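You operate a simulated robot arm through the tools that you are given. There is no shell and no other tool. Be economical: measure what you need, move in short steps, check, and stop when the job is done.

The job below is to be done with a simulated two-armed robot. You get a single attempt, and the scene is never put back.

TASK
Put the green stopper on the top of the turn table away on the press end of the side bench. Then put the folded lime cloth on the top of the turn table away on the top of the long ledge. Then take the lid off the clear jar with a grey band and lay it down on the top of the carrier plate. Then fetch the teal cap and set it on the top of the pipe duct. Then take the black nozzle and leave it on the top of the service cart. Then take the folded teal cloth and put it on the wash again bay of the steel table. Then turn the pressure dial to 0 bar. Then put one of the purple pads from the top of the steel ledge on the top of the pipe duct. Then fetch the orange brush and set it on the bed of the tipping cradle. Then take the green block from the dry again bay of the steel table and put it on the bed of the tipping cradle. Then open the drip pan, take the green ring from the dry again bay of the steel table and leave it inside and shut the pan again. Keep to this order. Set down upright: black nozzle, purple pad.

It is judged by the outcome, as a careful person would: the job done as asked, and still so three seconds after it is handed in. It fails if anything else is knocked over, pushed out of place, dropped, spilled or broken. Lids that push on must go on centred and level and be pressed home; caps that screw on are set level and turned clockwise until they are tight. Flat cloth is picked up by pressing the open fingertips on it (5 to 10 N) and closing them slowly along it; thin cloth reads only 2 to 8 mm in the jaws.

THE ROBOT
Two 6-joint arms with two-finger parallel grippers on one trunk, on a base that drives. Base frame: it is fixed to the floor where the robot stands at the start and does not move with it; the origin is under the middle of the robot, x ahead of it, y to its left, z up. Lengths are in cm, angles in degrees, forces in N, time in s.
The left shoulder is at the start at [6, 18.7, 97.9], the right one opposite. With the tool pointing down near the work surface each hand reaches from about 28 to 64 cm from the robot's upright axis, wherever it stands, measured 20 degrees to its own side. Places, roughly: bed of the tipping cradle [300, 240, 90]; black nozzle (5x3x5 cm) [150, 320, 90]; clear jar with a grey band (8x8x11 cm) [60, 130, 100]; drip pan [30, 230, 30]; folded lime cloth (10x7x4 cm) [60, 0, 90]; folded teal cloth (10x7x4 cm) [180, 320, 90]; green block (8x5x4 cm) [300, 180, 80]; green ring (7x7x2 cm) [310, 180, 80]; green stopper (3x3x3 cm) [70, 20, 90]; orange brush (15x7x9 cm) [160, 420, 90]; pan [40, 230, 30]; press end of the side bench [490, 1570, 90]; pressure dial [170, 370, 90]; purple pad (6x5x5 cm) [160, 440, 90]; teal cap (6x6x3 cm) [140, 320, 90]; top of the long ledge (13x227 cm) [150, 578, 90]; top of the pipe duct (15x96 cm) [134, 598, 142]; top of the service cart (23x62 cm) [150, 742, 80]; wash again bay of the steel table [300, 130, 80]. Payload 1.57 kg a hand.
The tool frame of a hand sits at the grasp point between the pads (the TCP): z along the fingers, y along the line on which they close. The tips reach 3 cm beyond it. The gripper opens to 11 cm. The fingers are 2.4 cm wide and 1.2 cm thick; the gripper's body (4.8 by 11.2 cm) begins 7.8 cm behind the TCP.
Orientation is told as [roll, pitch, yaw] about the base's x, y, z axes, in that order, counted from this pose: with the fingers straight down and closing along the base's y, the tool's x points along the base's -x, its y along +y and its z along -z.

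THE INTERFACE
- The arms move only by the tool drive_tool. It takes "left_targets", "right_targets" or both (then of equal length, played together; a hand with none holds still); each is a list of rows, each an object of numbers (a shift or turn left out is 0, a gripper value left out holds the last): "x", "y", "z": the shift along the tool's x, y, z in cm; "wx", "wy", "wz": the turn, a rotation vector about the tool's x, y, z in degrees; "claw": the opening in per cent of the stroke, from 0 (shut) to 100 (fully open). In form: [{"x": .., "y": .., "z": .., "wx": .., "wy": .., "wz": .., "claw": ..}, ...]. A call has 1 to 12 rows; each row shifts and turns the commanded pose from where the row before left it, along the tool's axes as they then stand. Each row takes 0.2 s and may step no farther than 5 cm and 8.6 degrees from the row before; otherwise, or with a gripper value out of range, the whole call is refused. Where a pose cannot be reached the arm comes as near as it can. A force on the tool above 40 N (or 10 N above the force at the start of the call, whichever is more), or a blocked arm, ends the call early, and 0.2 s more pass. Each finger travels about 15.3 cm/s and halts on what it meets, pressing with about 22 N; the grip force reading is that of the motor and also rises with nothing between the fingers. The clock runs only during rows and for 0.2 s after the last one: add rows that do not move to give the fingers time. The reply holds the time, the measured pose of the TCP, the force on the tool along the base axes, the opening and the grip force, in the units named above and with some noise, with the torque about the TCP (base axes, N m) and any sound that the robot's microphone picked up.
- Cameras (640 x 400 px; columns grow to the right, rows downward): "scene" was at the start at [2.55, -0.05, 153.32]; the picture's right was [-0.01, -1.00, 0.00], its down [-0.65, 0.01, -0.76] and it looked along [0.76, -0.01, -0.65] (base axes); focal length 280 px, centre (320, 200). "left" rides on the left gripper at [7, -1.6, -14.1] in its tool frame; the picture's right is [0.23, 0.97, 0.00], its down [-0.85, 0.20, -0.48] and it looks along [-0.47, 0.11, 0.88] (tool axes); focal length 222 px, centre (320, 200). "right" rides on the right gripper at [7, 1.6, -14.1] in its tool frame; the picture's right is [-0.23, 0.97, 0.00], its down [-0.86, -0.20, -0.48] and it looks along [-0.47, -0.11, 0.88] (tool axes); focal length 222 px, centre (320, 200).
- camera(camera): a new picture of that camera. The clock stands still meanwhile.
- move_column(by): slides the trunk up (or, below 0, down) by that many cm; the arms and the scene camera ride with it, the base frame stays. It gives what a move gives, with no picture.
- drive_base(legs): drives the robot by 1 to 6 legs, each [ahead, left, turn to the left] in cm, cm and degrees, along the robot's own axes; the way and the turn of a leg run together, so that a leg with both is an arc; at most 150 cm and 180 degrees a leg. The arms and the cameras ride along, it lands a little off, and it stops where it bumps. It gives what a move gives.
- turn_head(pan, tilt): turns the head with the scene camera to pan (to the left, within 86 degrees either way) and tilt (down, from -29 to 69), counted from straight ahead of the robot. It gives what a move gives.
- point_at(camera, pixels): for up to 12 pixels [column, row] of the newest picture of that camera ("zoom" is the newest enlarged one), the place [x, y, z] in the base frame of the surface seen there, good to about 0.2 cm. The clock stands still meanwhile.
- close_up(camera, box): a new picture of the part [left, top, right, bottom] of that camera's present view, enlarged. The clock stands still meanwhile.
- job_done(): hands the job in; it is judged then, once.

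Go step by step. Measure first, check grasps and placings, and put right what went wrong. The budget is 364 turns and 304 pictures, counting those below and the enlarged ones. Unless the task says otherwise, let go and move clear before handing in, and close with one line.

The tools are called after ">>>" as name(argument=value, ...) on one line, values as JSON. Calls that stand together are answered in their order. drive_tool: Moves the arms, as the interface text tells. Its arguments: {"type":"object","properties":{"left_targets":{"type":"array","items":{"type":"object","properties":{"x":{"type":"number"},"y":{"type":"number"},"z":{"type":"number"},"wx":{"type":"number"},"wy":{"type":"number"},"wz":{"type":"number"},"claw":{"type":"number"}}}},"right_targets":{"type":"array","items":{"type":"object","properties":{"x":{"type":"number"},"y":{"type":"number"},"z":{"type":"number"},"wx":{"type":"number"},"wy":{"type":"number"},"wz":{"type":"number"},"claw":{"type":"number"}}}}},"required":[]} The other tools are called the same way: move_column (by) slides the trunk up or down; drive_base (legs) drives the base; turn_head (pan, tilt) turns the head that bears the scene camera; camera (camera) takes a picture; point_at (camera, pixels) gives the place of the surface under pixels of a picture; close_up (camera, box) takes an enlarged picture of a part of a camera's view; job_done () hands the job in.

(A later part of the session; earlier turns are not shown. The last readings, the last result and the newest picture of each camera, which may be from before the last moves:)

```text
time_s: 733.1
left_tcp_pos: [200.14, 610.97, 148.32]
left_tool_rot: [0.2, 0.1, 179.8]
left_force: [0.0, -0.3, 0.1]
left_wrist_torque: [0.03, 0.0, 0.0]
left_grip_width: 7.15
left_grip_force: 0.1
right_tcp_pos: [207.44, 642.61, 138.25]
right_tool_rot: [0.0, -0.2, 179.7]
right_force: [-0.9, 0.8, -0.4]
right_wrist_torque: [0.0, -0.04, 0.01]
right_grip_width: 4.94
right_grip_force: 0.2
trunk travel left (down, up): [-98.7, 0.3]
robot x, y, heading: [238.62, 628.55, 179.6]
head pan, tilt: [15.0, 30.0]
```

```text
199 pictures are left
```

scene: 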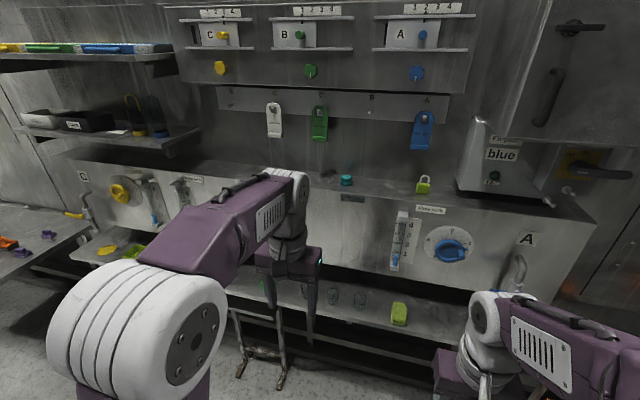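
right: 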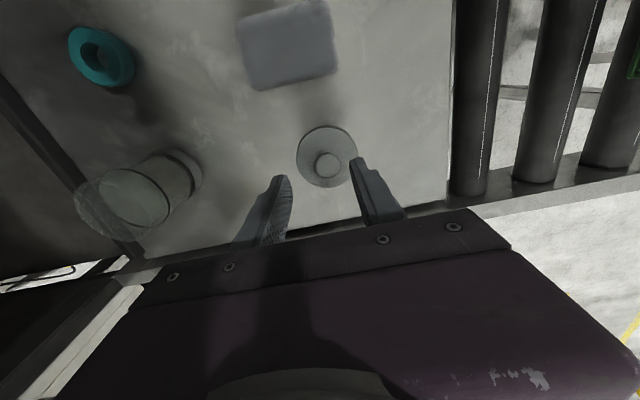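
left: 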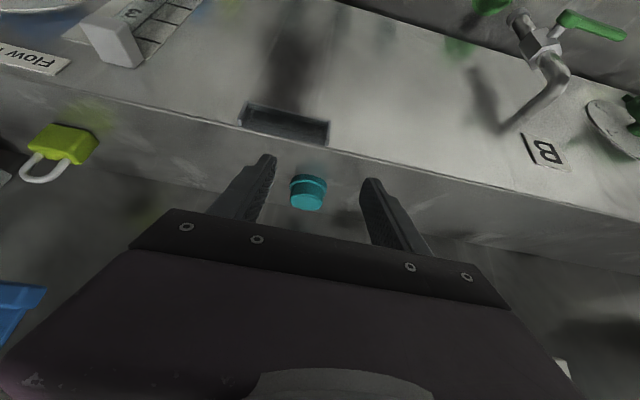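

The teal cap is set at (346,180). Next is the black nozzle: I'll lower the trunk, tuck, and strafe back to y≈335.

>>> move_column(by=-24)

>>> drive_base(legs=[[0, 150, 0.4], [0, 141, 0]])

>>> turn_head(pan=0, tilt=42)

>>> camera(camera="scene")

```text
time_s: 735.6
left_tcp_pos: [200.56, 610.96, 124.46]
left_tool_rot: [0.1, 0.0, 179.8]
left_force: [0.7, 0.4, 0.6]
left_wrist_torque: [-0.03, -0.03, 0.01]
left_grip_width: 7.15
left_grip_force: 0.1
right_tcp_pos: [207.79, 642.61, 114.32]
right_tool_rot: [0.0, -0.2, 179.8]
right_force: [-1.0, 0.1, 0.6]
right_wrist_torque: [0.0, 0.06, 0.03]
right_grip_width: 4.95
right_grip_force: 0.0
trunk travel left (down, up): [-74.7, 24.3]
robot x, y, heading: [238.67, 628.39, 179.8]
head pan, tilt: [15.0, 30.0]
```

```text
time_s: 749.8
left_tcp_pos: [194.91, 318.48, 124.47]
left_tool_rot: [0.1, -0.1, 178.2]
left_force: [0.7, 0.2, -0.3]
left_wrist_torque: [-0.02, 0.02, 0.0]
left_grip_width: 7.15
left_grip_force: 0.0
right_tcp_pos: [203.05, 349.88, 114.32]
right_tool_rot: [-0.1, -0.2, 178.2]
right_force: [-0.4, 0.0, 0.2]
right_wrist_torque: [0.0, -0.01, -0.01]
right_grip_width: 4.94
right_grip_force: 0.1
trunk travel left (down, up): [-74.7, 24.3]
robot x, y, heading: [233.2, 334.89, 178.2]
head pan, tilt: [15.0, 30.0]
```

```text
time_s: 750.5
left_tcp_pos: [195.07, 318.4, 124.42]
left_tool_rot: [0.2, -0.1, 178.2]
left_force: [0.5, -0.1, 0.2]
left_wrist_torque: [-0.01, -0.02, -0.01]
left_grip_width: 7.12
left_grip_force: 0.1
right_tcp_pos: [203.09, 349.78, 114.37]
right_tool_rot: [0.0, -0.3, 178.2]
right_force: [0.4, 0.1, -0.4]
right_wrist_torque: [0.0, 0.01, -0.03]
right_grip_width: 4.93
right_grip_force: 0.0
trunk travel left (down, up): [-74.7, 24.3]
robot x, y, heading: [233.22, 334.47, 178.5]
head pan, tilt: [0.0, 42.0]
```

```text
198 pictures are left
```

scene: 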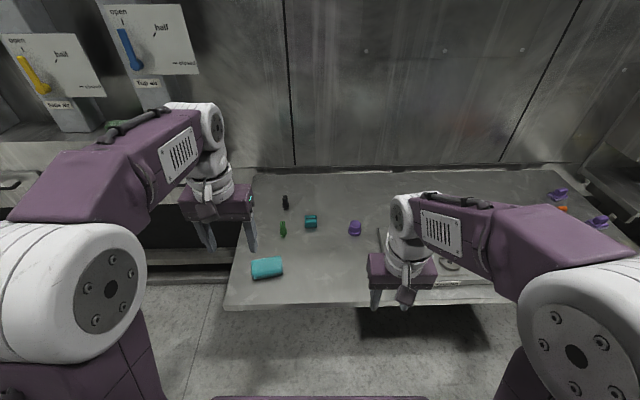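

>>> drive_base(legs=[[22, 0, 1.5]])

>>> turn_head(pan=5, tilt=50)

>>> close_up(camera="scene", box=[220, 150, 380, 250])

```text
time_s: 752.3
left_tcp_pos: [173.32, 317.67, 124.53]
left_tool_rot: [0.1, -0.1, 179.9]
left_force: [-0.2, -1.0, -0.6]
left_wrist_torque: [0.01, -0.02, 0.0]
left_grip_width: 7.14
left_grip_force: 0.0
right_tcp_pos: [180.28, 349.35, 114.36]
right_tool_rot: [-0.1, -0.3, 179.9]
right_force: [0.2, 0.2, 0.1]
right_wrist_torque: [-0.03, 0.01, -0.04]
right_grip_width: 4.95
right_grip_force: 0.1
trunk travel left (down, up): [-74.7, 24.3]
robot x, y, heading: [211.23, 335.34, 180.0]
head pan, tilt: [0.0, 42.0]
```

```text
time_s: 753.0
left_tcp_pos: [173.01, 317.62, 124.33]
left_tool_rot: [0.1, 0.0, 179.9]
left_force: [-0.5, -0.4, 0.6]
left_wrist_torque: [0.0, 0.0, 0.01]
left_grip_width: 7.13
left_grip_force: 0.2
right_tcp_pos: [180.1, 349.39, 114.36]
right_tool_rot: [0.0, -0.3, 179.9]
right_force: [-0.6, -0.8, 0.1]
right_wrist_torque: [0.0, 0.0, 0.01]
right_grip_width: 4.95
right_grip_force: 0.1
trunk travel left (down, up): [-74.7, 24.3]
robot x, y, heading: [211.12, 335.23, 180.0]
head pan, tilt: [5.0, 50.0]
```

```text
4.00 times, centred on (300, 200) of scene
```

zoom: 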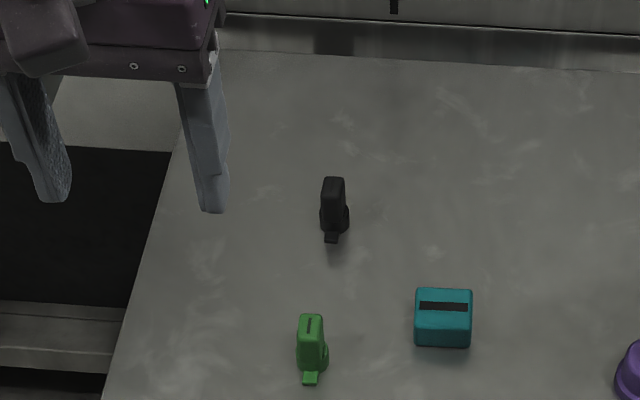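

>>> point_at(camera="zoom", pixels=[[334, 182], [334, 190], [333, 205], [326, 200], [342, 200], [334, 222], [331, 238], [347, 225], [310, 318], [310, 340], [360, 230], [440, 300]])

```text
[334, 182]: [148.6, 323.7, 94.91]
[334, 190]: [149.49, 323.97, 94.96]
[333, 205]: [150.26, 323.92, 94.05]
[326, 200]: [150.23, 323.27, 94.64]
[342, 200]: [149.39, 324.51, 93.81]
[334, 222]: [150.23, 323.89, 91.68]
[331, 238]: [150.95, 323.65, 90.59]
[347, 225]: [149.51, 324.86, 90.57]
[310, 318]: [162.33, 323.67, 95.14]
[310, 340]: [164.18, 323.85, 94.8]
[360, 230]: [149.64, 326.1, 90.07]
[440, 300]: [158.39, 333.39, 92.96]
```

The nozzle stands at [149.3, 323.8], about 2.2 cm wide in y, z 90–95. I'll tilt the left tool 16° and approach above it.

>>> drive_tool(left_targets=[{"wy": -8, "claw": 60}, {"wy": -8}, {"y": -3.1, "x": -2, "z": 0.5}, {"y": -3.1, "x": -2, "z": 0.5}, {"x": -3.7, "z": 1.1}, {"x": -3.7, "z": 1.1}, {"x": -3.7, "z": 1.1}, {"x": -3.7, "z": 1.1}, {"x": -2.7, "z": 4}, {"x": 1.1, "z": 3.85}, {"x": 1.1, "z": 3.85}, {}])

>>> camera(camera="left")

```text
time_s: 755.5
left_tcp_pos: [150.01, 323.87, 112.94]
left_tool_rot: [0.1, -16.0, 179.9]
left_force: [-0.2, 0.0, 0.5]
left_wrist_torque: [-0.02, -0.03, -0.02]
left_grip_width: 6.59
left_grip_force: 0.0
right_tcp_pos: [180.14, 349.41, 114.25]
right_tool_rot: [0.0, -0.3, 179.9]
right_force: [0.0, 0.5, 0.2]
right_wrist_torque: [-0.02, -0.01, -0.02]
right_grip_width: 4.92
right_grip_force: 0.0
trunk travel left (down, up): [-74.7, 24.3]
robot x, y, heading: [211.09, 335.21, 180.0]
head pan, tilt: [5.0, 50.0]
```

```text
196 pictures are left
```

left: 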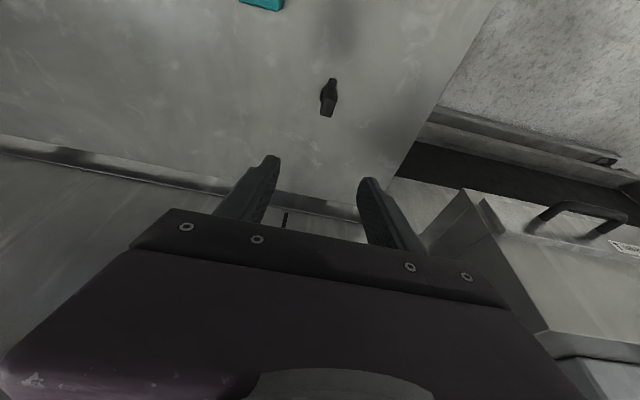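

>>> drive_tool(left_targets=[{"x": 1.1, "z": 4.1}, {"x": 1.1, "z": 4.1}, {"x": 1.1, "z": 4.1}, {"x": 0.7, "z": 2.6}, {}])

>>> camera(camera="left")

>>> point_at(camera="left", pixels=[[325, 150]])

```text
time_s: 756.8
left_tcp_pos: [149.5, 323.7, 97.64]
left_tool_rot: [0.1, -16.2, 179.9]
left_force: [-0.7, 0.6, 0.8]
left_wrist_torque: [0.04, 0.04, 0.0]
left_grip_width: 6.6
left_grip_force: 0.0
right_tcp_pos: [180.12, 349.28, 114.34]
right_tool_rot: [0.0, -0.3, 179.9]
right_force: [-0.4, 0.2, 0.0]
right_wrist_torque: [-0.03, -0.02, -0.01]
right_grip_width: 4.95
right_grip_force: 0.0
trunk travel left (down, up): [-74.7, 24.3]
robot x, y, heading: [211.31, 335.31, 179.9]
head pan, tilt: [5.0, 50.0]
```

```text
195 pictures are left
```

left: 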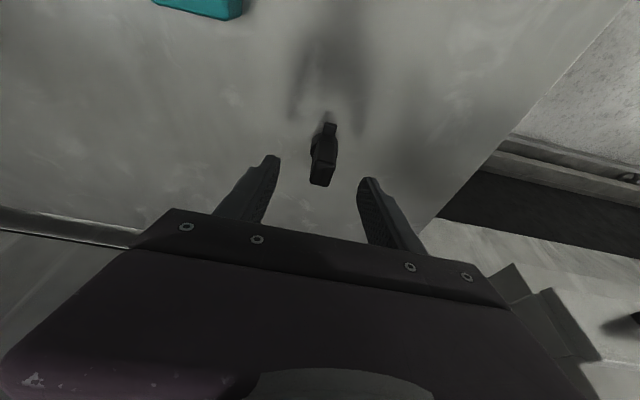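

```text
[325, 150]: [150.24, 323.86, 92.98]
```

>>> drive_tool(left_targets=[{"x": 1.0, "z": 3.5}, {}, {"claw": 40}, {"claw": 25}, {"claw": 10}, {"claw": 0}, {}, {}, {"x": -0.55, "z": -1.92}, {}])

>>> camera(camera="left")

```text
time_s: 759.0
left_tcp_pos: [149.53, 323.74, 95.99]
left_tool_rot: [0.1, -15.9, 179.8]
left_force: [-0.7, 0.0, -1.0]
left_wrist_torque: [0.01, 0.01, 0.0]
left_grip_width: 2.42
left_grip_force: 21.5
right_tcp_pos: [180.16, 349.34, 114.33]
right_tool_rot: [0.1, -0.3, 179.8]
right_force: [-0.8, -0.8, 0.2]
right_wrist_torque: [-0.03, -0.01, -0.01]
right_grip_width: 4.95
right_grip_force: 0.0
trunk travel left (down, up): [-74.7, 24.3]
robot x, y, heading: [211.27, 335.37, 180.0]
head pan, tilt: [5.0, 50.0]
```

```text
194 pictures are left
```

left: 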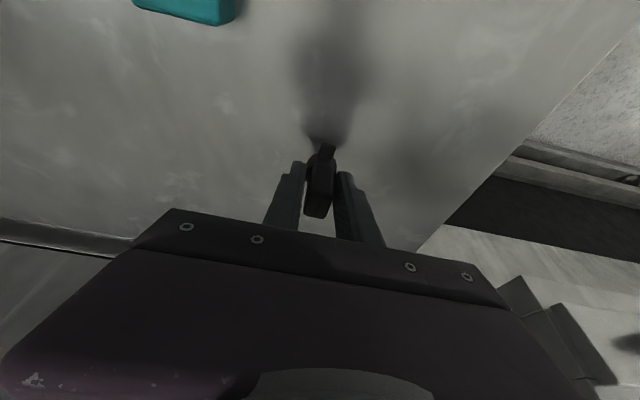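

The nozzle is held (2.4 cm). I'll lift and retract, keeping the tilt.

>>> drive_tool(left_targets=[{"x": -1.1, "z": -4}, {"x": -1.1, "z": -4}, {"x": -1.1, "z": -4}, {"x": -0.5, "z": -4}, {"x": 3.7, "z": -1.8}, {"x": 3.85, "z": -1.1}, {"x": 3.85, "z": -1.1}, {"x": 3.85, "z": -1.1}, {"x": 3.85, "z": -1.1}, {"x": 3.85, "z": -1.1}, {}])

>>> drive_base(legs=[[-28, 0, 0], [0, -140, 0], [0, -140, 0]])

>>> turn_head(pan=-45, tilt=35)

>>> camera(camera="scene")

```text
time_s: 761.4
left_tcp_pos: [174.53, 323.91, 113.12]
left_tool_rot: [0.1, -16.0, 179.9]
left_force: [0.4, 0.2, -1.2]
left_wrist_torque: [-0.02, -0.01, -0.02]
left_grip_width: 2.43
left_grip_force: 22.0
right_tcp_pos: [180.11, 349.36, 114.31]
right_tool_rot: [-0.1, -0.2, 179.8]
right_force: [-0.5, -0.6, -0.4]
right_wrist_torque: [0.0, 0.06, -0.02]
right_grip_width: 4.96
right_grip_force: 0.1
trunk travel left (down, up): [-74.7, 24.3]
robot x, y, heading: [211.15, 334.94, 179.8]
head pan, tilt: [5.0, 50.0]
```

```text
time_s: 776.5
left_tcp_pos: [196.16, 602.02, 113.1]
left_tool_rot: [0.2, -16.1, -177.3]
left_force: [0.0, 0.5, -0.2]
left_wrist_torque: [0.0, -0.02, 0.0]
left_grip_width: 2.45
left_grip_force: 21.9
right_tcp_pos: [200.65, 627.7, 114.31]
right_tool_rot: [0.0, -0.3, -177.4]
right_force: [0.5, 0.2, -0.7]
right_wrist_torque: [-0.03, 0.02, -0.02]
right_grip_width: 4.95
right_grip_force: 0.0
trunk travel left (down, up): [-74.7, 24.3]
robot x, y, heading: [232.16, 614.94, -177.1]
head pan, tilt: [5.0, 50.0]
```

```text
time_s: 777.7
left_tcp_pos: [196.15, 601.94, 113.0]
left_tool_rot: [0.2, -16.1, -177.3]
left_force: [-0.2, 0.3, -0.9]
left_wrist_torque: [0.03, 0.01, 0.01]
left_grip_width: 2.43
left_grip_force: 22.0
right_tcp_pos: [200.56, 627.79, 114.41]
right_tool_rot: [-0.1, -0.3, -177.4]
right_force: [0.0, -0.2, -0.1]
right_wrist_torque: [-0.02, -0.02, 0.01]
right_grip_width: 4.95
right_grip_force: 0.1
trunk travel left (down, up): [-74.7, 24.3]
robot x, y, heading: [231.68, 615.07, -177.3]
head pan, tilt: [-45.0, 35.0]
```

```text
193 pictures are left
```

scene: 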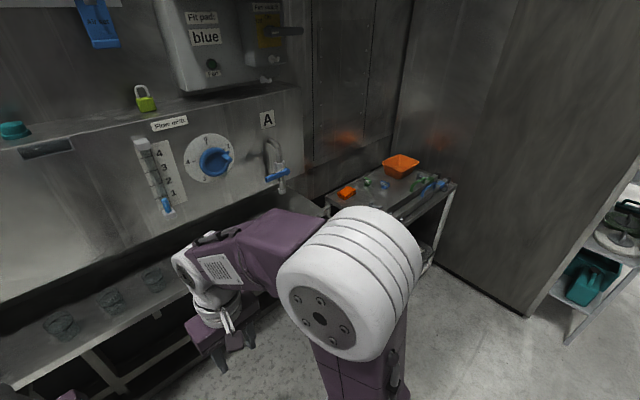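

>>> close_up(camera="scene", box=[310, 130, 490, 260])

>>> point_at(camera="scene", pixels=[[345, 205], [350, 193], [365, 205], [410, 187], [400, 170], [455, 185], [430, 205], [385, 200], [440, 240], [523, 315], [425, 180], [330, 210]])

```text
3.08 times, centred on (400, 195) of scene
```

zoom: 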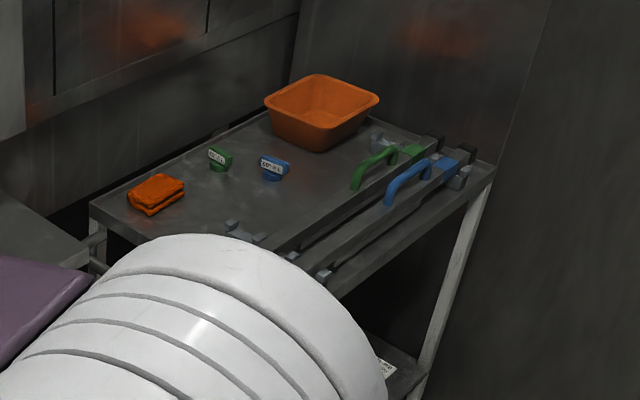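

```text
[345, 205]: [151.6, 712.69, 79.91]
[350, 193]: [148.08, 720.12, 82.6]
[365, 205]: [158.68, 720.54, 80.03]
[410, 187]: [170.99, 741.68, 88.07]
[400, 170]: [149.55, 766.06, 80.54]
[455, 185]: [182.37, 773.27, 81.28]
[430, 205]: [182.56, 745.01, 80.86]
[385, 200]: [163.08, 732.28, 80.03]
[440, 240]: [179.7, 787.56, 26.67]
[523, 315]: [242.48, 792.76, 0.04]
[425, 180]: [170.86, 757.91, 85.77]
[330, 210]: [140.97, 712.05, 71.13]
```

>>> point_at(camera="zoom", pixels=[[218, 165], [274, 172], [245, 140], [210, 205], [250, 205], [300, 185], [340, 170], [320, 145], [375, 100], [182, 180], [220, 225], [300, 225]])

```text
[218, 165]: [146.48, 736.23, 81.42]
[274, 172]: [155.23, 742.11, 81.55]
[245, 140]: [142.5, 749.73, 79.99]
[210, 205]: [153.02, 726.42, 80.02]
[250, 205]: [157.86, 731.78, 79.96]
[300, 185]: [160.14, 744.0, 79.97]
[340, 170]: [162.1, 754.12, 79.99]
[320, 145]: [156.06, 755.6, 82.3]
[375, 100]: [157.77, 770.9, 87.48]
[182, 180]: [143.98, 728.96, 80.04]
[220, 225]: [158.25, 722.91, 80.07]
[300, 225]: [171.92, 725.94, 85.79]
```

A free spot exists at [155.5, 731] between the orange cloth and the blue scraper. I'll strafe to y≈737 and drive in a bit.

>>> drive_base(legs=[[0, -121, -2.8], [20, 0, 0]])

>>> turn_head(pan=0, tilt=50)

>>> camera(camera="scene")

```text
time_s: 785.2
left_tcp_pos: [171.31, 726.41, 113.13]
left_tool_rot: [0.1, -16.2, -178.4]
left_force: [-0.5, -0.8, 0.1]
left_wrist_torque: [0.0, 0.04, -0.01]
left_grip_width: 2.41
left_grip_force: 22.0
right_tcp_pos: [176.12, 752.03, 114.32]
right_tool_rot: [0.0, -0.4, -178.4]
right_force: [0.5, 0.7, 0.2]
right_wrist_torque: [0.0, -0.02, -0.05]
right_grip_width: 4.95
right_grip_force: 0.2
trunk travel left (down, up): [-74.7, 24.3]
robot x, y, heading: [207.67, 738.51, -178.4]
head pan, tilt: [-45.0, 35.0]
```

```text
time_s: 786.3
left_tcp_pos: [171.09, 726.39, 113.12]
left_tool_rot: [0.1, -16.1, -178.4]
left_force: [0.6, 0.1, -0.3]
left_wrist_torque: [0.01, 0.0, -0.01]
left_grip_width: 2.42
left_grip_force: 22.2
right_tcp_pos: [176.07, 752.06, 114.3]
right_tool_rot: [0.0, -0.3, -178.4]
right_force: [0.7, -0.3, -0.2]
right_wrist_torque: [0.0, -0.01, 0.0]
right_grip_width: 4.91
right_grip_force: 0.1
trunk travel left (down, up): [-74.7, 24.3]
robot x, y, heading: [207.54, 738.7, -178.4]
head pan, tilt: [0.0, 50.0]
```

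```text
191 pictures are left
```

scene: 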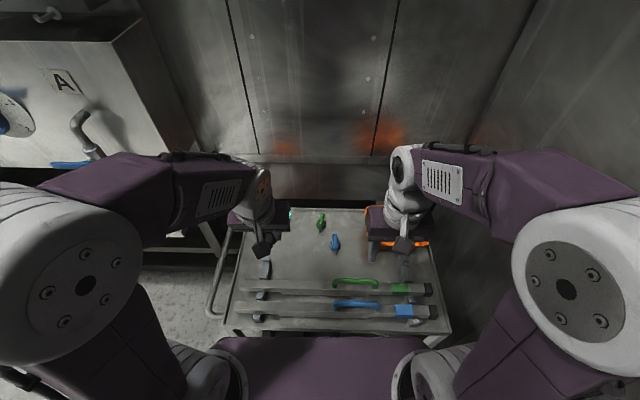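

>>> drive_tool(left_targets=[{"y": -2.3, "x": -2}, {"y": -2.3, "x": -2}, {"x": -3.5, "z": 1.4}, {"x": -3.5, "z": 1.4}, {"x": -3.3, "z": 1.4}, {"x": 1.1, "z": 4}, {"x": 1.1, "z": 4}, {"x": 1.1, "z": 4}, {"x": 1.1, "z": 4}, {"x": 0.8, "z": 2.9}, {}])

>>> camera(camera="left")

>>> close_up(camera="scene", box=[220, 180, 440, 340])

```text
time_s: 788.7
left_tcp_pos: [155.94, 729.97, 93.59]
left_tool_rot: [0.1, -16.1, -178.4]
left_force: [0.9, -0.6, -0.2]
left_wrist_torque: [-0.02, 0.02, -0.02]
left_grip_width: 2.43
left_grip_force: 21.7
right_tcp_pos: [176.14, 751.99, 114.3]
right_tool_rot: [0.0, -0.3, -178.4]
right_force: [-0.5, -0.3, 0.6]
right_wrist_torque: [-0.02, 0.0, 0.01]
right_grip_width: 4.95
right_grip_force: 0.1
trunk travel left (down, up): [-74.7, 24.3]
robot x, y, heading: [207.3, 738.69, -178.3]
head pan, tilt: [0.0, 50.0]
```

```text
190 pictures are left
```

left: 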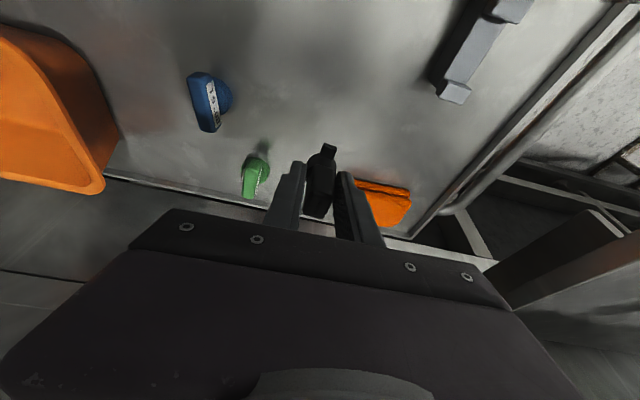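

```text
2.50 times, centred on (330, 260) of scene
```

zoom: 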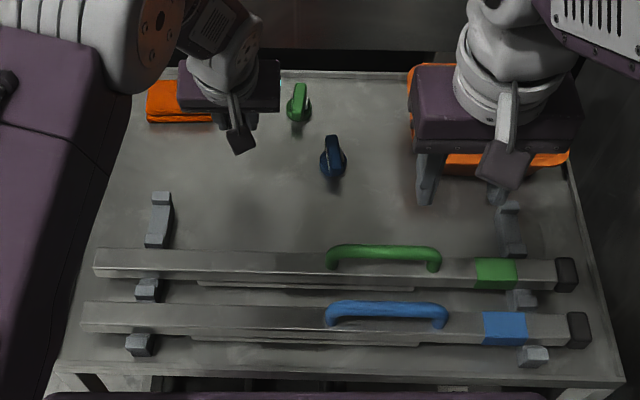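

>>> drive_tool(left_targets=[{"x": 1.1, "z": 3.9}, {"x": 1.1, "z": 3.9}, {"x": 0.2, "z": 0.8}, {}])

>>> camera(camera="left")

```text
time_s: 789.7
left_tcp_pos: [155.65, 730.42, 84.45]
left_tool_rot: [0.1, -16.2, -178.4]
left_force: [0.9, 1.1, -0.3]
left_wrist_torque: [-0.02, -0.01, -0.02]
left_grip_width: 2.44
left_grip_force: 21.9
right_tcp_pos: [176.03, 752.05, 114.29]
right_tool_rot: [0.0, -0.3, -178.4]
right_force: [0.8, -0.8, 0.1]
right_wrist_torque: [-0.02, -0.02, -0.01]
right_grip_width: 4.95
right_grip_force: 0.2
trunk travel left (down, up): [-74.7, 24.3]
robot x, y, heading: [206.95, 739.0, -178.3]
head pan, tilt: [0.0, 50.0]
```

```text
188 pictures are left
```

left: 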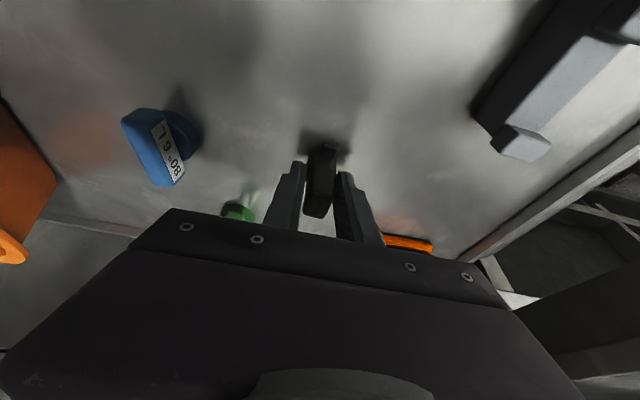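

>>> drive_tool(left_targets=[{"x": 0.06, "z": 0.2}, {"x": 0.06, "z": 0.15}, {}])

```text
time_s: 790.5
left_tcp_pos: [155.71, 730.46, 84.14]
left_tool_rot: [0.1, -16.1, -178.4]
left_force: [1.0, -0.5, -0.5]
left_wrist_torque: [0.03, 0.04, -0.02]
left_grip_width: 2.44
left_grip_force: 22.1
right_tcp_pos: [176.05, 752.13, 114.26]
right_tool_rot: [0.0, -0.3, -178.4]
right_force: [-0.2, 0.3, -0.3]
right_wrist_torque: [0.02, 0.0, 0.01]
right_grip_width: 4.96
right_grip_force: 0.1
trunk travel left (down, up): [-74.7, 24.3]
robot x, y, heading: [207.99, 738.7, -178.4]
head pan, tilt: [0.0, 50.0]
```

>>> drive_tool(left_targets=[{"x": 0.03, "z": 0.12}, {"x": 0.03, "z": 0.12}, {}])

```text
time_s: 791.3
left_tcp_pos: [155.79, 730.46, 84.02]
left_tool_rot: [0.1, -16.2, -178.4]
left_force: [-2.4, -4.4, 12.2]
left_wrist_torque: [-0.14, 0.06, 0.04]
left_grip_width: 2.47
left_grip_force: 22.0
right_tcp_pos: [176.16, 751.99, 114.35]
right_tool_rot: [0.0, -0.3, -178.5]
right_force: [-0.4, 0.4, -0.8]
right_wrist_torque: [0.01, -0.01, -0.02]
right_grip_width: 4.97
right_grip_force: 0.0
trunk travel left (down, up): [-74.7, 24.3]
robot x, y, heading: [207.5, 738.6, -178.4]
head pan, tilt: [0.0, 50.0]
```

Contact at 12 N: the nozzle is down. I'll open gently and withdraw along the tool axis.

>>> drive_tool(left_targets=[{"claw": 28}, {"claw": 35}, {"claw": 42}, {}, {"x": -0.5, "z": -2}, {"x": -1, "z": -3.8}, {"x": -1, "z": -3.8}, {"x": -1, "z": -3.8}, {}])

>>> camera(camera="left")

```text
time_s: 793.3
left_tcp_pos: [155.99, 730.38, 97.68]
left_tool_rot: [0.1, -16.0, -178.3]
left_force: [0.2, -0.3, 0.8]
left_wrist_torque: [0.01, -0.02, 0.06]
left_grip_width: 4.64
left_grip_force: 0.2
right_tcp_pos: [176.07, 752.0, 114.38]
right_tool_rot: [0.0, -0.3, -178.3]
right_force: [-0.1, -0.1, 0.2]
right_wrist_torque: [0.02, -0.04, 0.01]
right_grip_width: 4.92
right_grip_force: 0.0
trunk travel left (down, up): [-74.7, 24.3]
robot x, y, heading: [207.42, 738.65, -178.6]
head pan, tilt: [0.0, 50.0]
```

```text
187 pictures are left
```

left: 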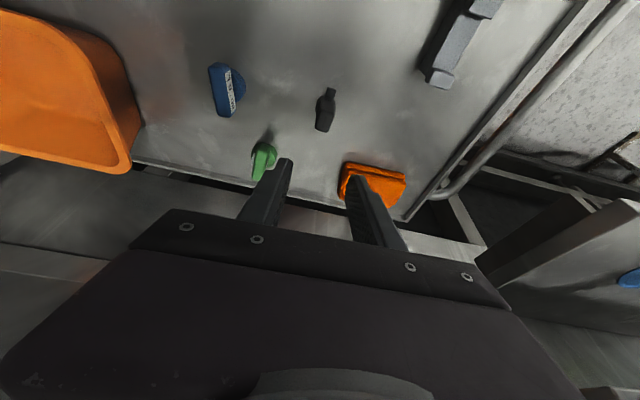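

>>> point_at(camera="left", pixels=[[325, 118], [325, 105], [345, 120]])

>>> drive_tool(left_targets=[{"x": -1, "z": -4}, {"x": -1, "z": -4}, {"x": 1, "z": -4}, {"x": 3.85, "z": -1.1}, {"x": 3.85, "z": -1.1}, {"x": 3.85, "z": -1.1}, {"x": 3.85, "z": -1.1}, {"x": 3.85, "z": -1.1}, {"wy": 8}, {"wy": 8}, {}])

>>> close_up(camera="scene", box=[220, 180, 440, 340])

```text
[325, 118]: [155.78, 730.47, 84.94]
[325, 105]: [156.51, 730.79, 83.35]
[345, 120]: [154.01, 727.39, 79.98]
```

```text
time_s: 795.7
left_tcp_pos: [178.57, 731.17, 109.42]
left_tool_rot: [0.1, -0.1, -178.4]
left_force: [0.3, -0.4, 0.1]
left_wrist_torque: [0.03, 0.04, 0.0]
left_grip_width: 4.64
left_grip_force: 0.0
right_tcp_pos: [176.23, 752.03, 114.33]
right_tool_rot: [0.1, -0.4, -178.4]
right_force: [-0.1, -0.3, -1.2]
right_wrist_torque: [0.01, 0.02, 0.04]
right_grip_width: 4.95
right_grip_force: 0.0
trunk travel left (down, up): [-74.7, 24.3]
robot x, y, heading: [207.43, 738.61, -178.5]
head pan, tilt: [0.0, 50.0]
```

```text
2.50 times, centred on (330, 260) of scene
```

zoom: 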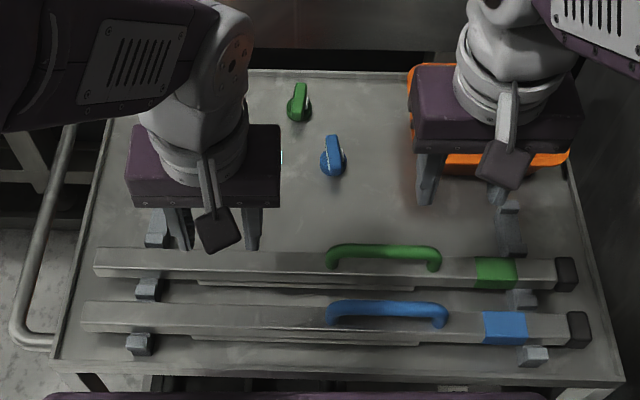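

The nozzle stands upright with its top at z 84.9. Next is the teal cloth at [180.6, 319.6]: I'll drive back south.

>>> drive_base(legs=[[-28, 0, 0], [0, 0, -1.6], [0, 140, 0], [0, 140, 0], [0, 122, 0]])

>>> turn_head(pan=5, tilt=50)

>>> camera(camera="scene")

```text
time_s: 817.2
left_tcp_pos: [201.26, 324.73, 109.51]
left_tool_rot: [0.1, -0.1, 179.5]
left_force: [-0.3, -0.3, -0.3]
left_wrist_torque: [-0.01, -0.02, 0.04]
left_grip_width: 4.63
left_grip_force: 0.0
right_tcp_pos: [199.6, 345.5, 114.24]
right_tool_rot: [-0.1, -0.3, 179.5]
right_force: [0.6, 0.2, 0.2]
right_wrist_torque: [0.02, 0.01, -0.01]
right_grip_width: 4.95
right_grip_force: 0.1
trunk travel left (down, up): [-74.7, 24.3]
robot x, y, heading: [230.57, 331.14, 179.6]
head pan, tilt: [0.0, 50.0]
```

```text
time_s: 817.9
left_tcp_pos: [201.16, 324.62, 109.46]
left_tool_rot: [0.1, -0.1, 179.5]
left_force: [0.3, 0.1, 0.5]
left_wrist_torque: [-0.03, -0.01, 0.03]
left_grip_width: 4.63
left_grip_force: 0.1
right_tcp_pos: [199.59, 345.52, 114.31]
right_tool_rot: [0.0, -0.3, 179.5]
right_force: [0.6, 1.5, -0.7]
right_wrist_torque: [-0.01, -0.02, -0.02]
right_grip_width: 4.96
right_grip_force: 0.1
trunk travel left (down, up): [-74.7, 24.3]
robot x, y, heading: [230.47, 330.97, 179.3]
head pan, tilt: [5.0, 50.0]
```

```text
185 pictures are left
```

scene: 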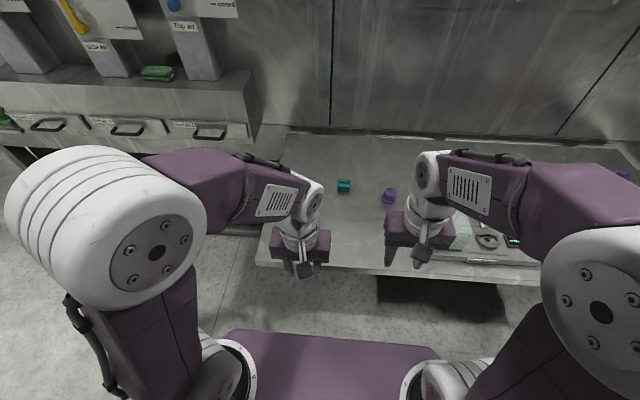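

I'll rotate the left hand by 90° so it closes across the cloth's short side, and move over it.

>>> drive_tool(left_targets=[{"wz": 8.5, "claw": 100}, {"wz": 8.5}, {"wz": 8.5}, {"wz": 8.5}, {"wz": 8.5}, {"wz": 8.5}, {"wz": 8.5}, {"wz": 8.5}, {"wz": 8.5}, {"wz": 8.5}, {"wz": 5}, {}])

>>> camera(camera="left")

```text
time_s: 820.5
left_tcp_pos: [201.3, 324.57, 109.45]
left_tool_rot: [0.0, 0.1, 89.4]
left_force: [-0.5, -1.2, 1.1]
left_wrist_torque: [0.0, -0.03, 0.01]
left_grip_width: 11.0
left_grip_force: 0.1
right_tcp_pos: [199.58, 345.51, 114.38]
right_tool_rot: [0.1, -0.3, 179.5]
right_force: [-0.9, 0.3, -0.2]
right_wrist_torque: [0.0, -0.02, 0.03]
right_grip_width: 4.96
right_grip_force: 0.1
trunk travel left (down, up): [-74.7, 24.3]
robot x, y, heading: [230.34, 331.09, 179.6]
head pan, tilt: [5.0, 50.0]
```

```text
184 pictures are left
```

left: 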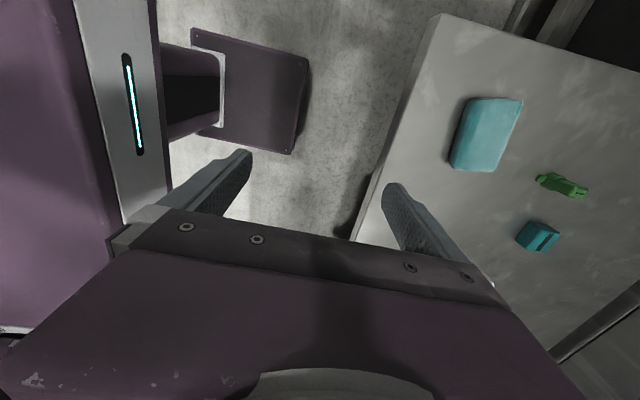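

>>> point_at(camera="left", pixels=[[468, 98], [522, 100], [452, 165], [495, 172], [485, 135], [475, 130], [505, 135], [560, 185]])

```text
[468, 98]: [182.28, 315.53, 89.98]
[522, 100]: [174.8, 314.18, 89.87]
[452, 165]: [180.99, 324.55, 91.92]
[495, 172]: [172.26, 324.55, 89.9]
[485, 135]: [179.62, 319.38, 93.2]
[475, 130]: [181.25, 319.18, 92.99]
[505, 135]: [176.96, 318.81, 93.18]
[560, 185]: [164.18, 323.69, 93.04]
```

The cloth is centred at [179.5, 319.6], 7 cm across x. I'll move above it and down to z≈97 first.

>>> drive_tool(left_targets=[{"y": 4.35, "x": 1}, {"y": 4.35, "x": 1}, {"y": 4.35, "x": 1}, {"y": 4.35, "x": 1}, {"y": 4.35, "x": 1}, {"z": 4}, {"z": 4}, {}])

>>> camera(camera="left")

```text
time_s: 822.3
left_tcp_pos: [179.13, 319.55, 101.12]
left_tool_rot: [0.2, 0.1, 89.4]
left_force: [0.0, -1.0, -1.0]
left_wrist_torque: [-0.01, 0.01, 0.0]
left_grip_width: 11.0
left_grip_force: 0.0
right_tcp_pos: [199.58, 345.51, 114.34]
right_tool_rot: [0.1, -0.3, 179.6]
right_force: [0.2, 0.4, -0.8]
right_wrist_torque: [0.01, 0.0, 0.0]
right_grip_width: 4.95
right_grip_force: 0.0
trunk travel left (down, up): [-74.7, 24.3]
robot x, y, heading: [230.46, 331.35, 179.5]
head pan, tilt: [5.0, 50.0]
```

```text
183 pictures are left
```

left: 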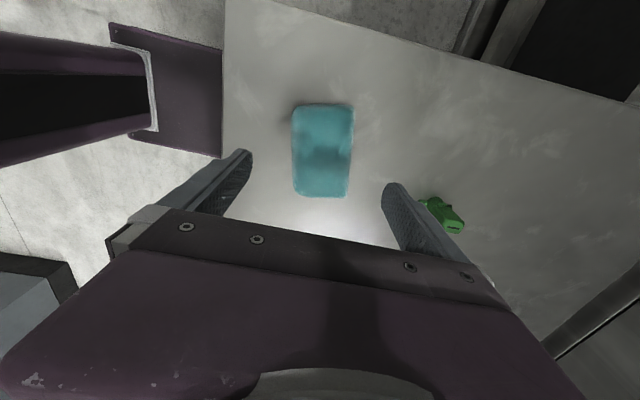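

>>> drive_tool(left_targets=[{"z": 4, "y": -0.3}, {"z": 3.6}, {}, {"claw": 75}, {"claw": 60}, {"claw": 45}, {"claw": 30}, {"claw": 0}, {}, {}])

>>> camera(camera="left")

```text
time_s: 824.5
left_tcp_pos: [179.43, 319.62, 93.7]
left_tool_rot: [0.2, 0.1, 89.5]
left_force: [0.2, 0.1, -0.2]
left_wrist_torque: [-0.03, -0.04, -0.02]
left_grip_width: 6.97
left_grip_force: 21.5
right_tcp_pos: [199.56, 345.48, 114.31]
right_tool_rot: [0.0, -0.4, 179.5]
right_force: [-0.8, -0.3, 0.1]
right_wrist_torque: [-0.02, 0.03, 0.04]
right_grip_width: 4.94
right_grip_force: 0.1
trunk travel left (down, up): [-74.7, 24.3]
robot x, y, heading: [230.06, 331.31, 179.7]
head pan, tilt: [5.0, 50.0]
```

```text
182 pictures are left
```

left: 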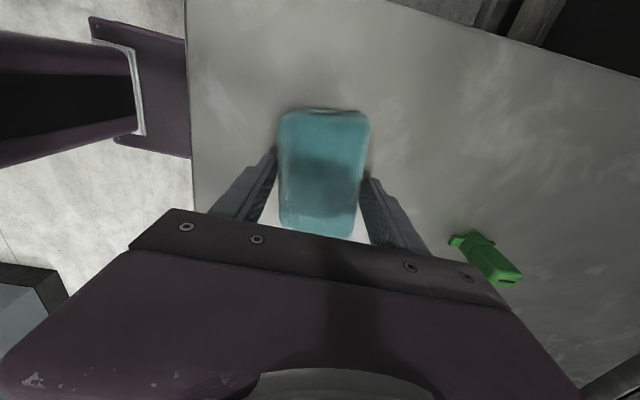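

The teal cloth is held (6.97 cm). I'll lift, retract, and drive to the steel table.

>>> drive_tool(left_targets=[{"z": -4}, {"z": -4}, {"z": -4}, {"z": -4}, {"y": -4.3}, {"y": -4.3}, {"y": -4.3}, {"y": -4.3}, {"y": -3}, {}])

>>> drive_base(legs=[[0, 140, 0], [0, 72, 0], [0, 0, 180]])

>>> turn_head(pan=0, tilt=40)

>>> camera(camera="scene")

```text
time_s: 826.7
left_tcp_pos: [199.92, 319.63, 110.17]
left_tool_rot: [0.2, 0.0, 89.5]
left_force: [-0.1, 0.7, -1.1]
left_wrist_torque: [0.0, -0.01, -0.02]
left_grip_width: 6.94
left_grip_force: 22.0
right_tcp_pos: [199.54, 345.43, 114.31]
right_tool_rot: [0.1, -0.3, 179.6]
right_force: [-0.1, -0.9, 0.7]
right_wrist_torque: [0.0, -0.01, 0.01]
right_grip_width: 4.93
right_grip_force: 0.1
trunk travel left (down, up): [-74.7, 24.3]
robot x, y, heading: [230.26, 331.1, 179.4]
head pan, tilt: [5.0, 50.0]
```

```text
time_s: 844.6
left_tcp_pos: [257.1, 128.21, 109.96]
left_tool_rot: [0.2, 0.1, -92.9]
left_force: [-0.9, -0.5, -1.2]
left_wrist_torque: [0.02, -0.03, 0.0]
left_grip_width: 6.67
left_grip_force: 22.0
right_tcp_pos: [256.46, 102.31, 114.22]
right_tool_rot: [-0.1, -0.3, -2.8]
right_force: [0.4, -0.6, 0.4]
right_wrist_torque: [0.04, 0.0, -0.02]
right_grip_width: 4.95
right_grip_force: 0.0
trunk travel left (down, up): [-74.7, 24.3]
robot x, y, heading: [226.63, 118.35, -3.2]
head pan, tilt: [5.0, 50.0]
```

```text
time_s: 845.3
left_tcp_pos: [257.2, 128.18, 110.06]
left_tool_rot: [0.1, 0.2, -92.8]
left_force: [0.6, 0.6, -1.6]
left_wrist_torque: [0.0, 0.0, 0.0]
left_grip_width: 6.66
left_grip_force: 21.7
right_tcp_pos: [256.45, 102.37, 114.15]
right_tool_rot: [0.0, -0.2, -3.0]
right_force: [-0.5, 0.0, 0.6]
right_wrist_torque: [-0.06, -0.02, 0.02]
right_grip_width: 4.92
right_grip_force: 0.0
trunk travel left (down, up): [-74.7, 24.3]
robot x, y, heading: [226.5, 117.98, -3.0]
head pan, tilt: [0.0, 40.0]
```

```text
181 pictures are left
```

scene: 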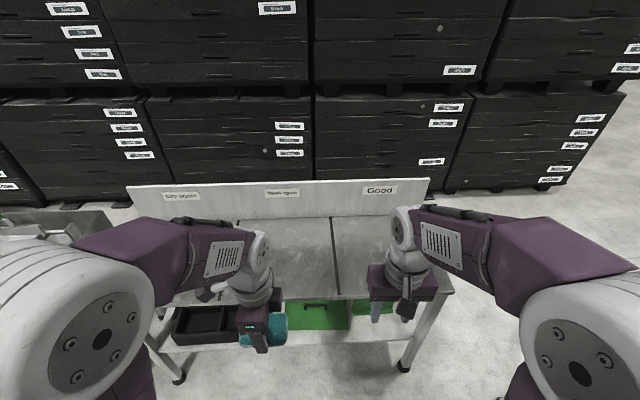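

>>> point_at(camera="scene", pixels=[[335, 225], [337, 285], [238, 230], [285, 260], [285, 222], [310, 294], [283, 192], [180, 194], [300, 240]])

>>> camera(camera="left")

```text
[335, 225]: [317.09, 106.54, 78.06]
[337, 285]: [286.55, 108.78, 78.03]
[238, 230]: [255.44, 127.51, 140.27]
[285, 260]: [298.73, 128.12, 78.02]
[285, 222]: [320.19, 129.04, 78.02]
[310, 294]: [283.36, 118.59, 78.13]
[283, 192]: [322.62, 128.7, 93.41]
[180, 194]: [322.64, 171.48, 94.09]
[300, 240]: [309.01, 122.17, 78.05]
```

```text
180 pictures are left
```

left: 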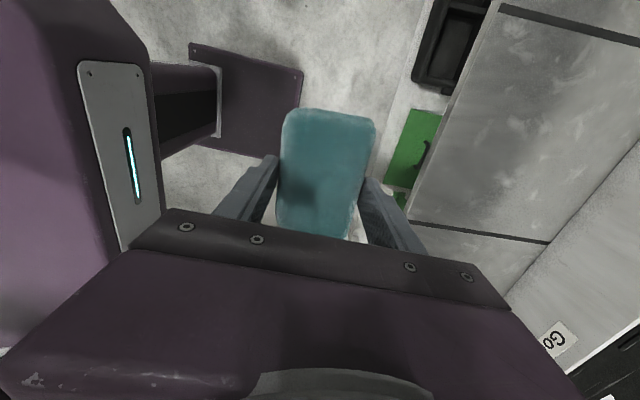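

The wash-again bay is at z=78.0, y≈108–150, x 283–322. I'll drive 25 cm closer and reach out.

>>> drive_base(legs=[[25, 0, 3]])

>>> drive_tool(left_targets=[{"y": 4, "z": 2}, {"y": 4, "z": 2}, {"y": 4, "z": 2}, {"y": 4, "z": 2}, {"y": 4, "z": 2}, {"z": 4}, {"z": 4}, {}])

>>> camera(camera="scene")

>>> camera(camera="left")

```text
time_s: 847.1
left_tcp_pos: [281.58, 129.37, 110.01]
left_tool_rot: [0.1, 0.1, -89.6]
left_force: [0.1, -0.8, -1.5]
left_wrist_torque: [0.02, -0.04, 0.01]
left_grip_width: 6.61
left_grip_force: 22.5
right_tcp_pos: [282.36, 103.57, 114.23]
right_tool_rot: [0.0, -0.3, 0.4]
right_force: [0.3, 0.3, 0.0]
right_wrist_torque: [-0.01, -0.02, -0.02]
right_grip_width: 4.96
right_grip_force: 0.0
trunk travel left (down, up): [-74.7, 24.3]
robot x, y, heading: [251.44, 117.38, 0.4]
head pan, tilt: [0.0, 40.0]
```

```text
time_s: 848.9
left_tcp_pos: [301.71, 129.8, 91.89]
left_tool_rot: [0.1, 0.1, -89.6]
left_force: [0.0, 0.6, 0.0]
left_wrist_torque: [0.04, 0.01, 0.01]
left_grip_width: 6.6
left_grip_force: 21.9
right_tcp_pos: [282.47, 103.64, 114.22]
right_tool_rot: [-0.1, -0.3, 0.4]
right_force: [-0.5, -0.3, -0.2]
right_wrist_torque: [0.01, 0.02, -0.01]
right_grip_width: 4.94
right_grip_force: 0.0
trunk travel left (down, up): [-74.7, 24.3]
robot x, y, heading: [251.61, 117.5, 0.3]
head pan, tilt: [0.0, 40.0]
```

```text
179 pictures are left
```

scene: 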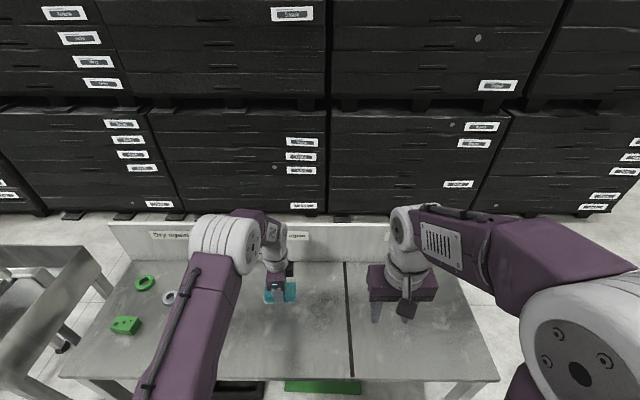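

```text
178 pictures are left
```

left: 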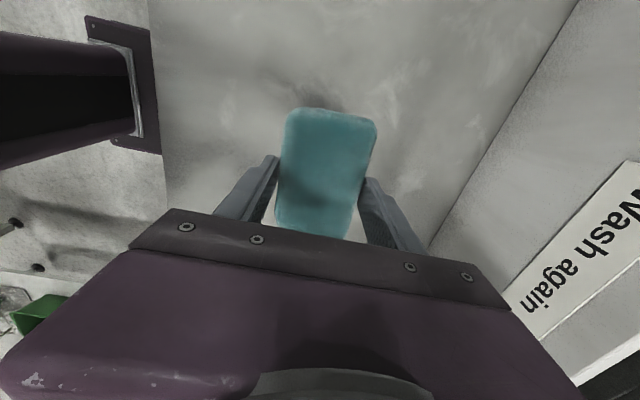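

The cloth is over the wash-again bay. I'll lower to contact, release and rise.

>>> drive_tool(left_targets=[{"z": 4}, {"z": 4}, {"z": 1.5}, {"z": 0.5}, {}, {"claw": 70}, {"claw": 82}, {}, {"z": -4}, {"z": -4}, {"z": -4}, {}])

>>> camera(camera="left")

```text
time_s: 851.5
left_tcp_pos: [301.91, 129.65, 93.94]
left_tool_rot: [0.0, 0.0, -89.6]
left_force: [0.7, 0.2, -0.1]
left_wrist_torque: [0.0, -0.02, -0.01]
left_grip_width: 9.02
left_grip_force: 0.1
right_tcp_pos: [282.4, 103.56, 114.18]
right_tool_rot: [-0.1, -0.3, 0.5]
right_force: [0.4, -0.7, -0.1]
right_wrist_torque: [-0.02, -0.07, 0.0]
right_grip_width: 4.92
right_grip_force: 0.0
trunk travel left (down, up): [-74.7, 24.3]
robot x, y, heading: [251.04, 117.57, 0.5]
head pan, tilt: [0.0, 40.0]
```

```text
177 pictures are left
```

left: 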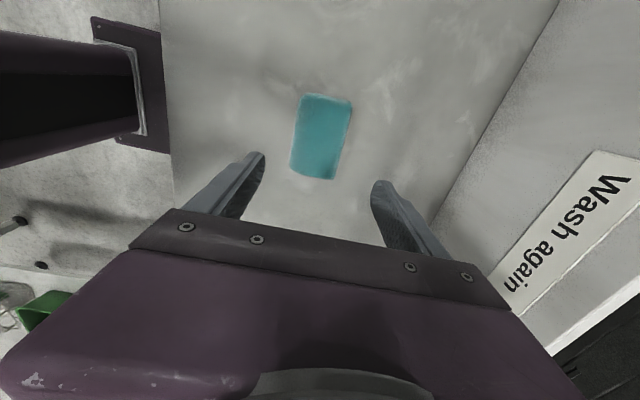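

The teal cloth lies in the bay. I'll retract, un-rotate the hand, and drive back to the steel ledge for the pressure dial.

>>> drive_tool(left_targets=[{"z": -4}, {"z": -4, "y": -2}, {"z": -2, "y": -4}, {"y": -4.3}, {"y": -4.3}, {"y": -4.3}, {"wz": -8.5}, {"wz": -8.5}, {"wz": -8.5}, {"wz": -8.5}, {"wz": -8.5}, {}])

>>> drive_tool(left_targets=[{"wz": -8.5}, {"wz": -8.5}, {"wz": -8.5}, {"wz": -8.5}, {"wz": -8.5}, {"wz": -5, "claw": 45}, {}])

>>> drive_base(legs=[[-22, 0, 0], [0, 0, 180], [0, -140, 0], [0, -110, 0]])

>>> turn_head(pan=0, tilt=45)

>>> camera(camera="scene")

```text
time_s: 854.1
left_tcp_pos: [282.73, 129.33, 104.2]
left_tool_rot: [0.0, 0.0, -47.0]
left_force: [0.5, 0.1, 0.3]
left_wrist_torque: [0.01, 0.02, 0.02]
left_grip_width: 9.05
left_grip_force: 0.0
right_tcp_pos: [282.32, 103.54, 114.25]
right_tool_rot: [0.1, -0.3, 0.4]
right_force: [1.0, -0.6, 0.1]
right_wrist_torque: [0.01, 0.03, 0.03]
right_grip_width: 4.93
right_grip_force: 0.2
trunk travel left (down, up): [-74.7, 24.3]
robot x, y, heading: [251.36, 117.67, 0.2]
head pan, tilt: [0.0, 40.0]
```

```text
time_s: 855.7
left_tcp_pos: [282.82, 129.47, 104.08]
left_tool_rot: [0.1, 0.0, 0.5]
left_force: [0.3, 0.4, -0.1]
left_wrist_torque: [0.0, -0.01, -0.02]
left_grip_width: 4.93
left_grip_force: 0.1
right_tcp_pos: [282.52, 103.44, 114.24]
right_tool_rot: [0.0, -0.3, 0.3]
right_force: [0.0, -0.9, -0.3]
right_wrist_torque: [0.01, -0.04, 0.03]
right_grip_width: 4.96
right_grip_force: 0.1
trunk travel left (down, up): [-74.7, 24.3]
robot x, y, heading: [251.31, 117.74, 0.3]
head pan, tilt: [0.0, 40.0]
```

```text
time_s: 876.3
left_tcp_pos: [199.87, 350.53, 104.07]
left_tool_rot: [0.1, -0.1, -178.7]
left_force: [-0.3, 0.7, 0.6]
left_wrist_torque: [0.02, -0.02, 0.0]
left_grip_width: 4.97
left_grip_force: 0.0
right_tcp_pos: [199.9, 376.41, 114.28]
right_tool_rot: [0.1, -0.4, -178.8]
right_force: [0.1, -0.1, -0.4]
right_wrist_torque: [-0.01, 0.0, -0.02]
right_grip_width: 4.97
right_grip_force: 0.1
trunk travel left (down, up): [-74.7, 24.3]
robot x, y, heading: [231.33, 363.18, -178.9]
head pan, tilt: [0.0, 40.0]
```

```text
time_s: 877.0
left_tcp_pos: [199.96, 350.66, 103.97]
left_tool_rot: [0.1, 0.0, -178.7]
left_force: [-0.4, -0.4, -0.4]
left_wrist_torque: [0.0, -0.03, 0.02]
left_grip_width: 4.93
left_grip_force: 0.0
right_tcp_pos: [199.93, 376.54, 114.21]
right_tool_rot: [0.0, -0.3, -178.8]
right_force: [0.2, 0.4, 0.8]
right_wrist_torque: [0.04, 0.0, 0.0]
right_grip_width: 4.93
right_grip_force: 0.0
trunk travel left (down, up): [-74.7, 24.3]
robot x, y, heading: [231.03, 362.94, -179.1]
head pan, tilt: [0.0, 45.0]
```

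```text
176 pictures are left
```

scene: 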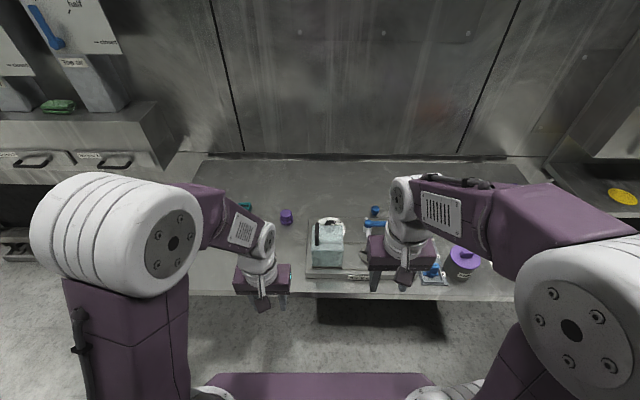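

>>> drive_tool(right_targets=[{"y": -4}, {"y": -4}, {"y": -4}, {"z": -4, "x": 2}, {}], left_targets=[{"y": 3}, {"y": 3}, {}, {}, {}])

>>> close_up(camera="scene", box=[270, 190, 490, 310])

>>> camera(camera="right")

```text
time_s: 878.2
left_tcp_pos: [200.0, 344.77, 104.18]
left_tool_rot: [0.2, 0.0, -178.9]
left_force: [-0.4, -0.8, -0.1]
left_wrist_torque: [-0.01, -0.01, 0.01]
left_grip_width: 4.98
left_grip_force: 0.1
right_tcp_pos: [201.82, 388.63, 118.36]
right_tool_rot: [0.0, -0.3, -178.8]
right_force: [-0.3, -0.8, -0.1]
right_wrist_torque: [-0.03, -0.04, 0.0]
right_grip_width: 4.96
right_grip_force: 0.1
trunk travel left (down, up): [-74.7, 24.3]
robot x, y, heading: [231.11, 362.82, -178.5]
head pan, tilt: [0.0, 45.0]
```

```text
2.91 times, centred on (380, 250) of scene
```

zoom: 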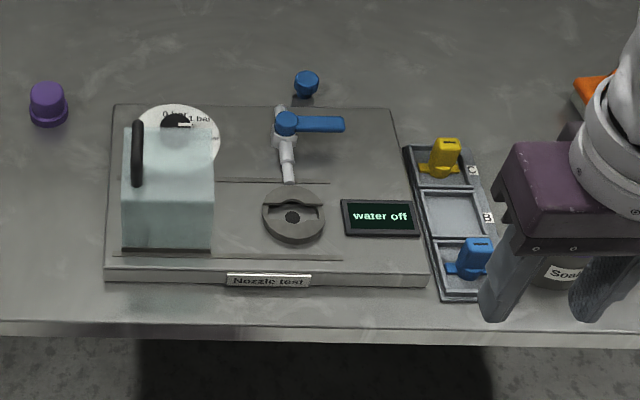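

```text
174 pictures are left
```

right: 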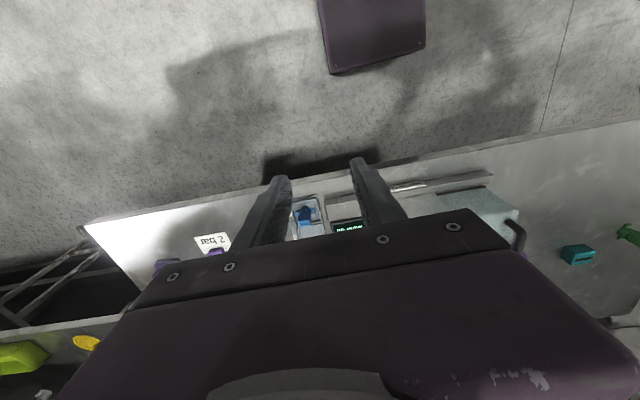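

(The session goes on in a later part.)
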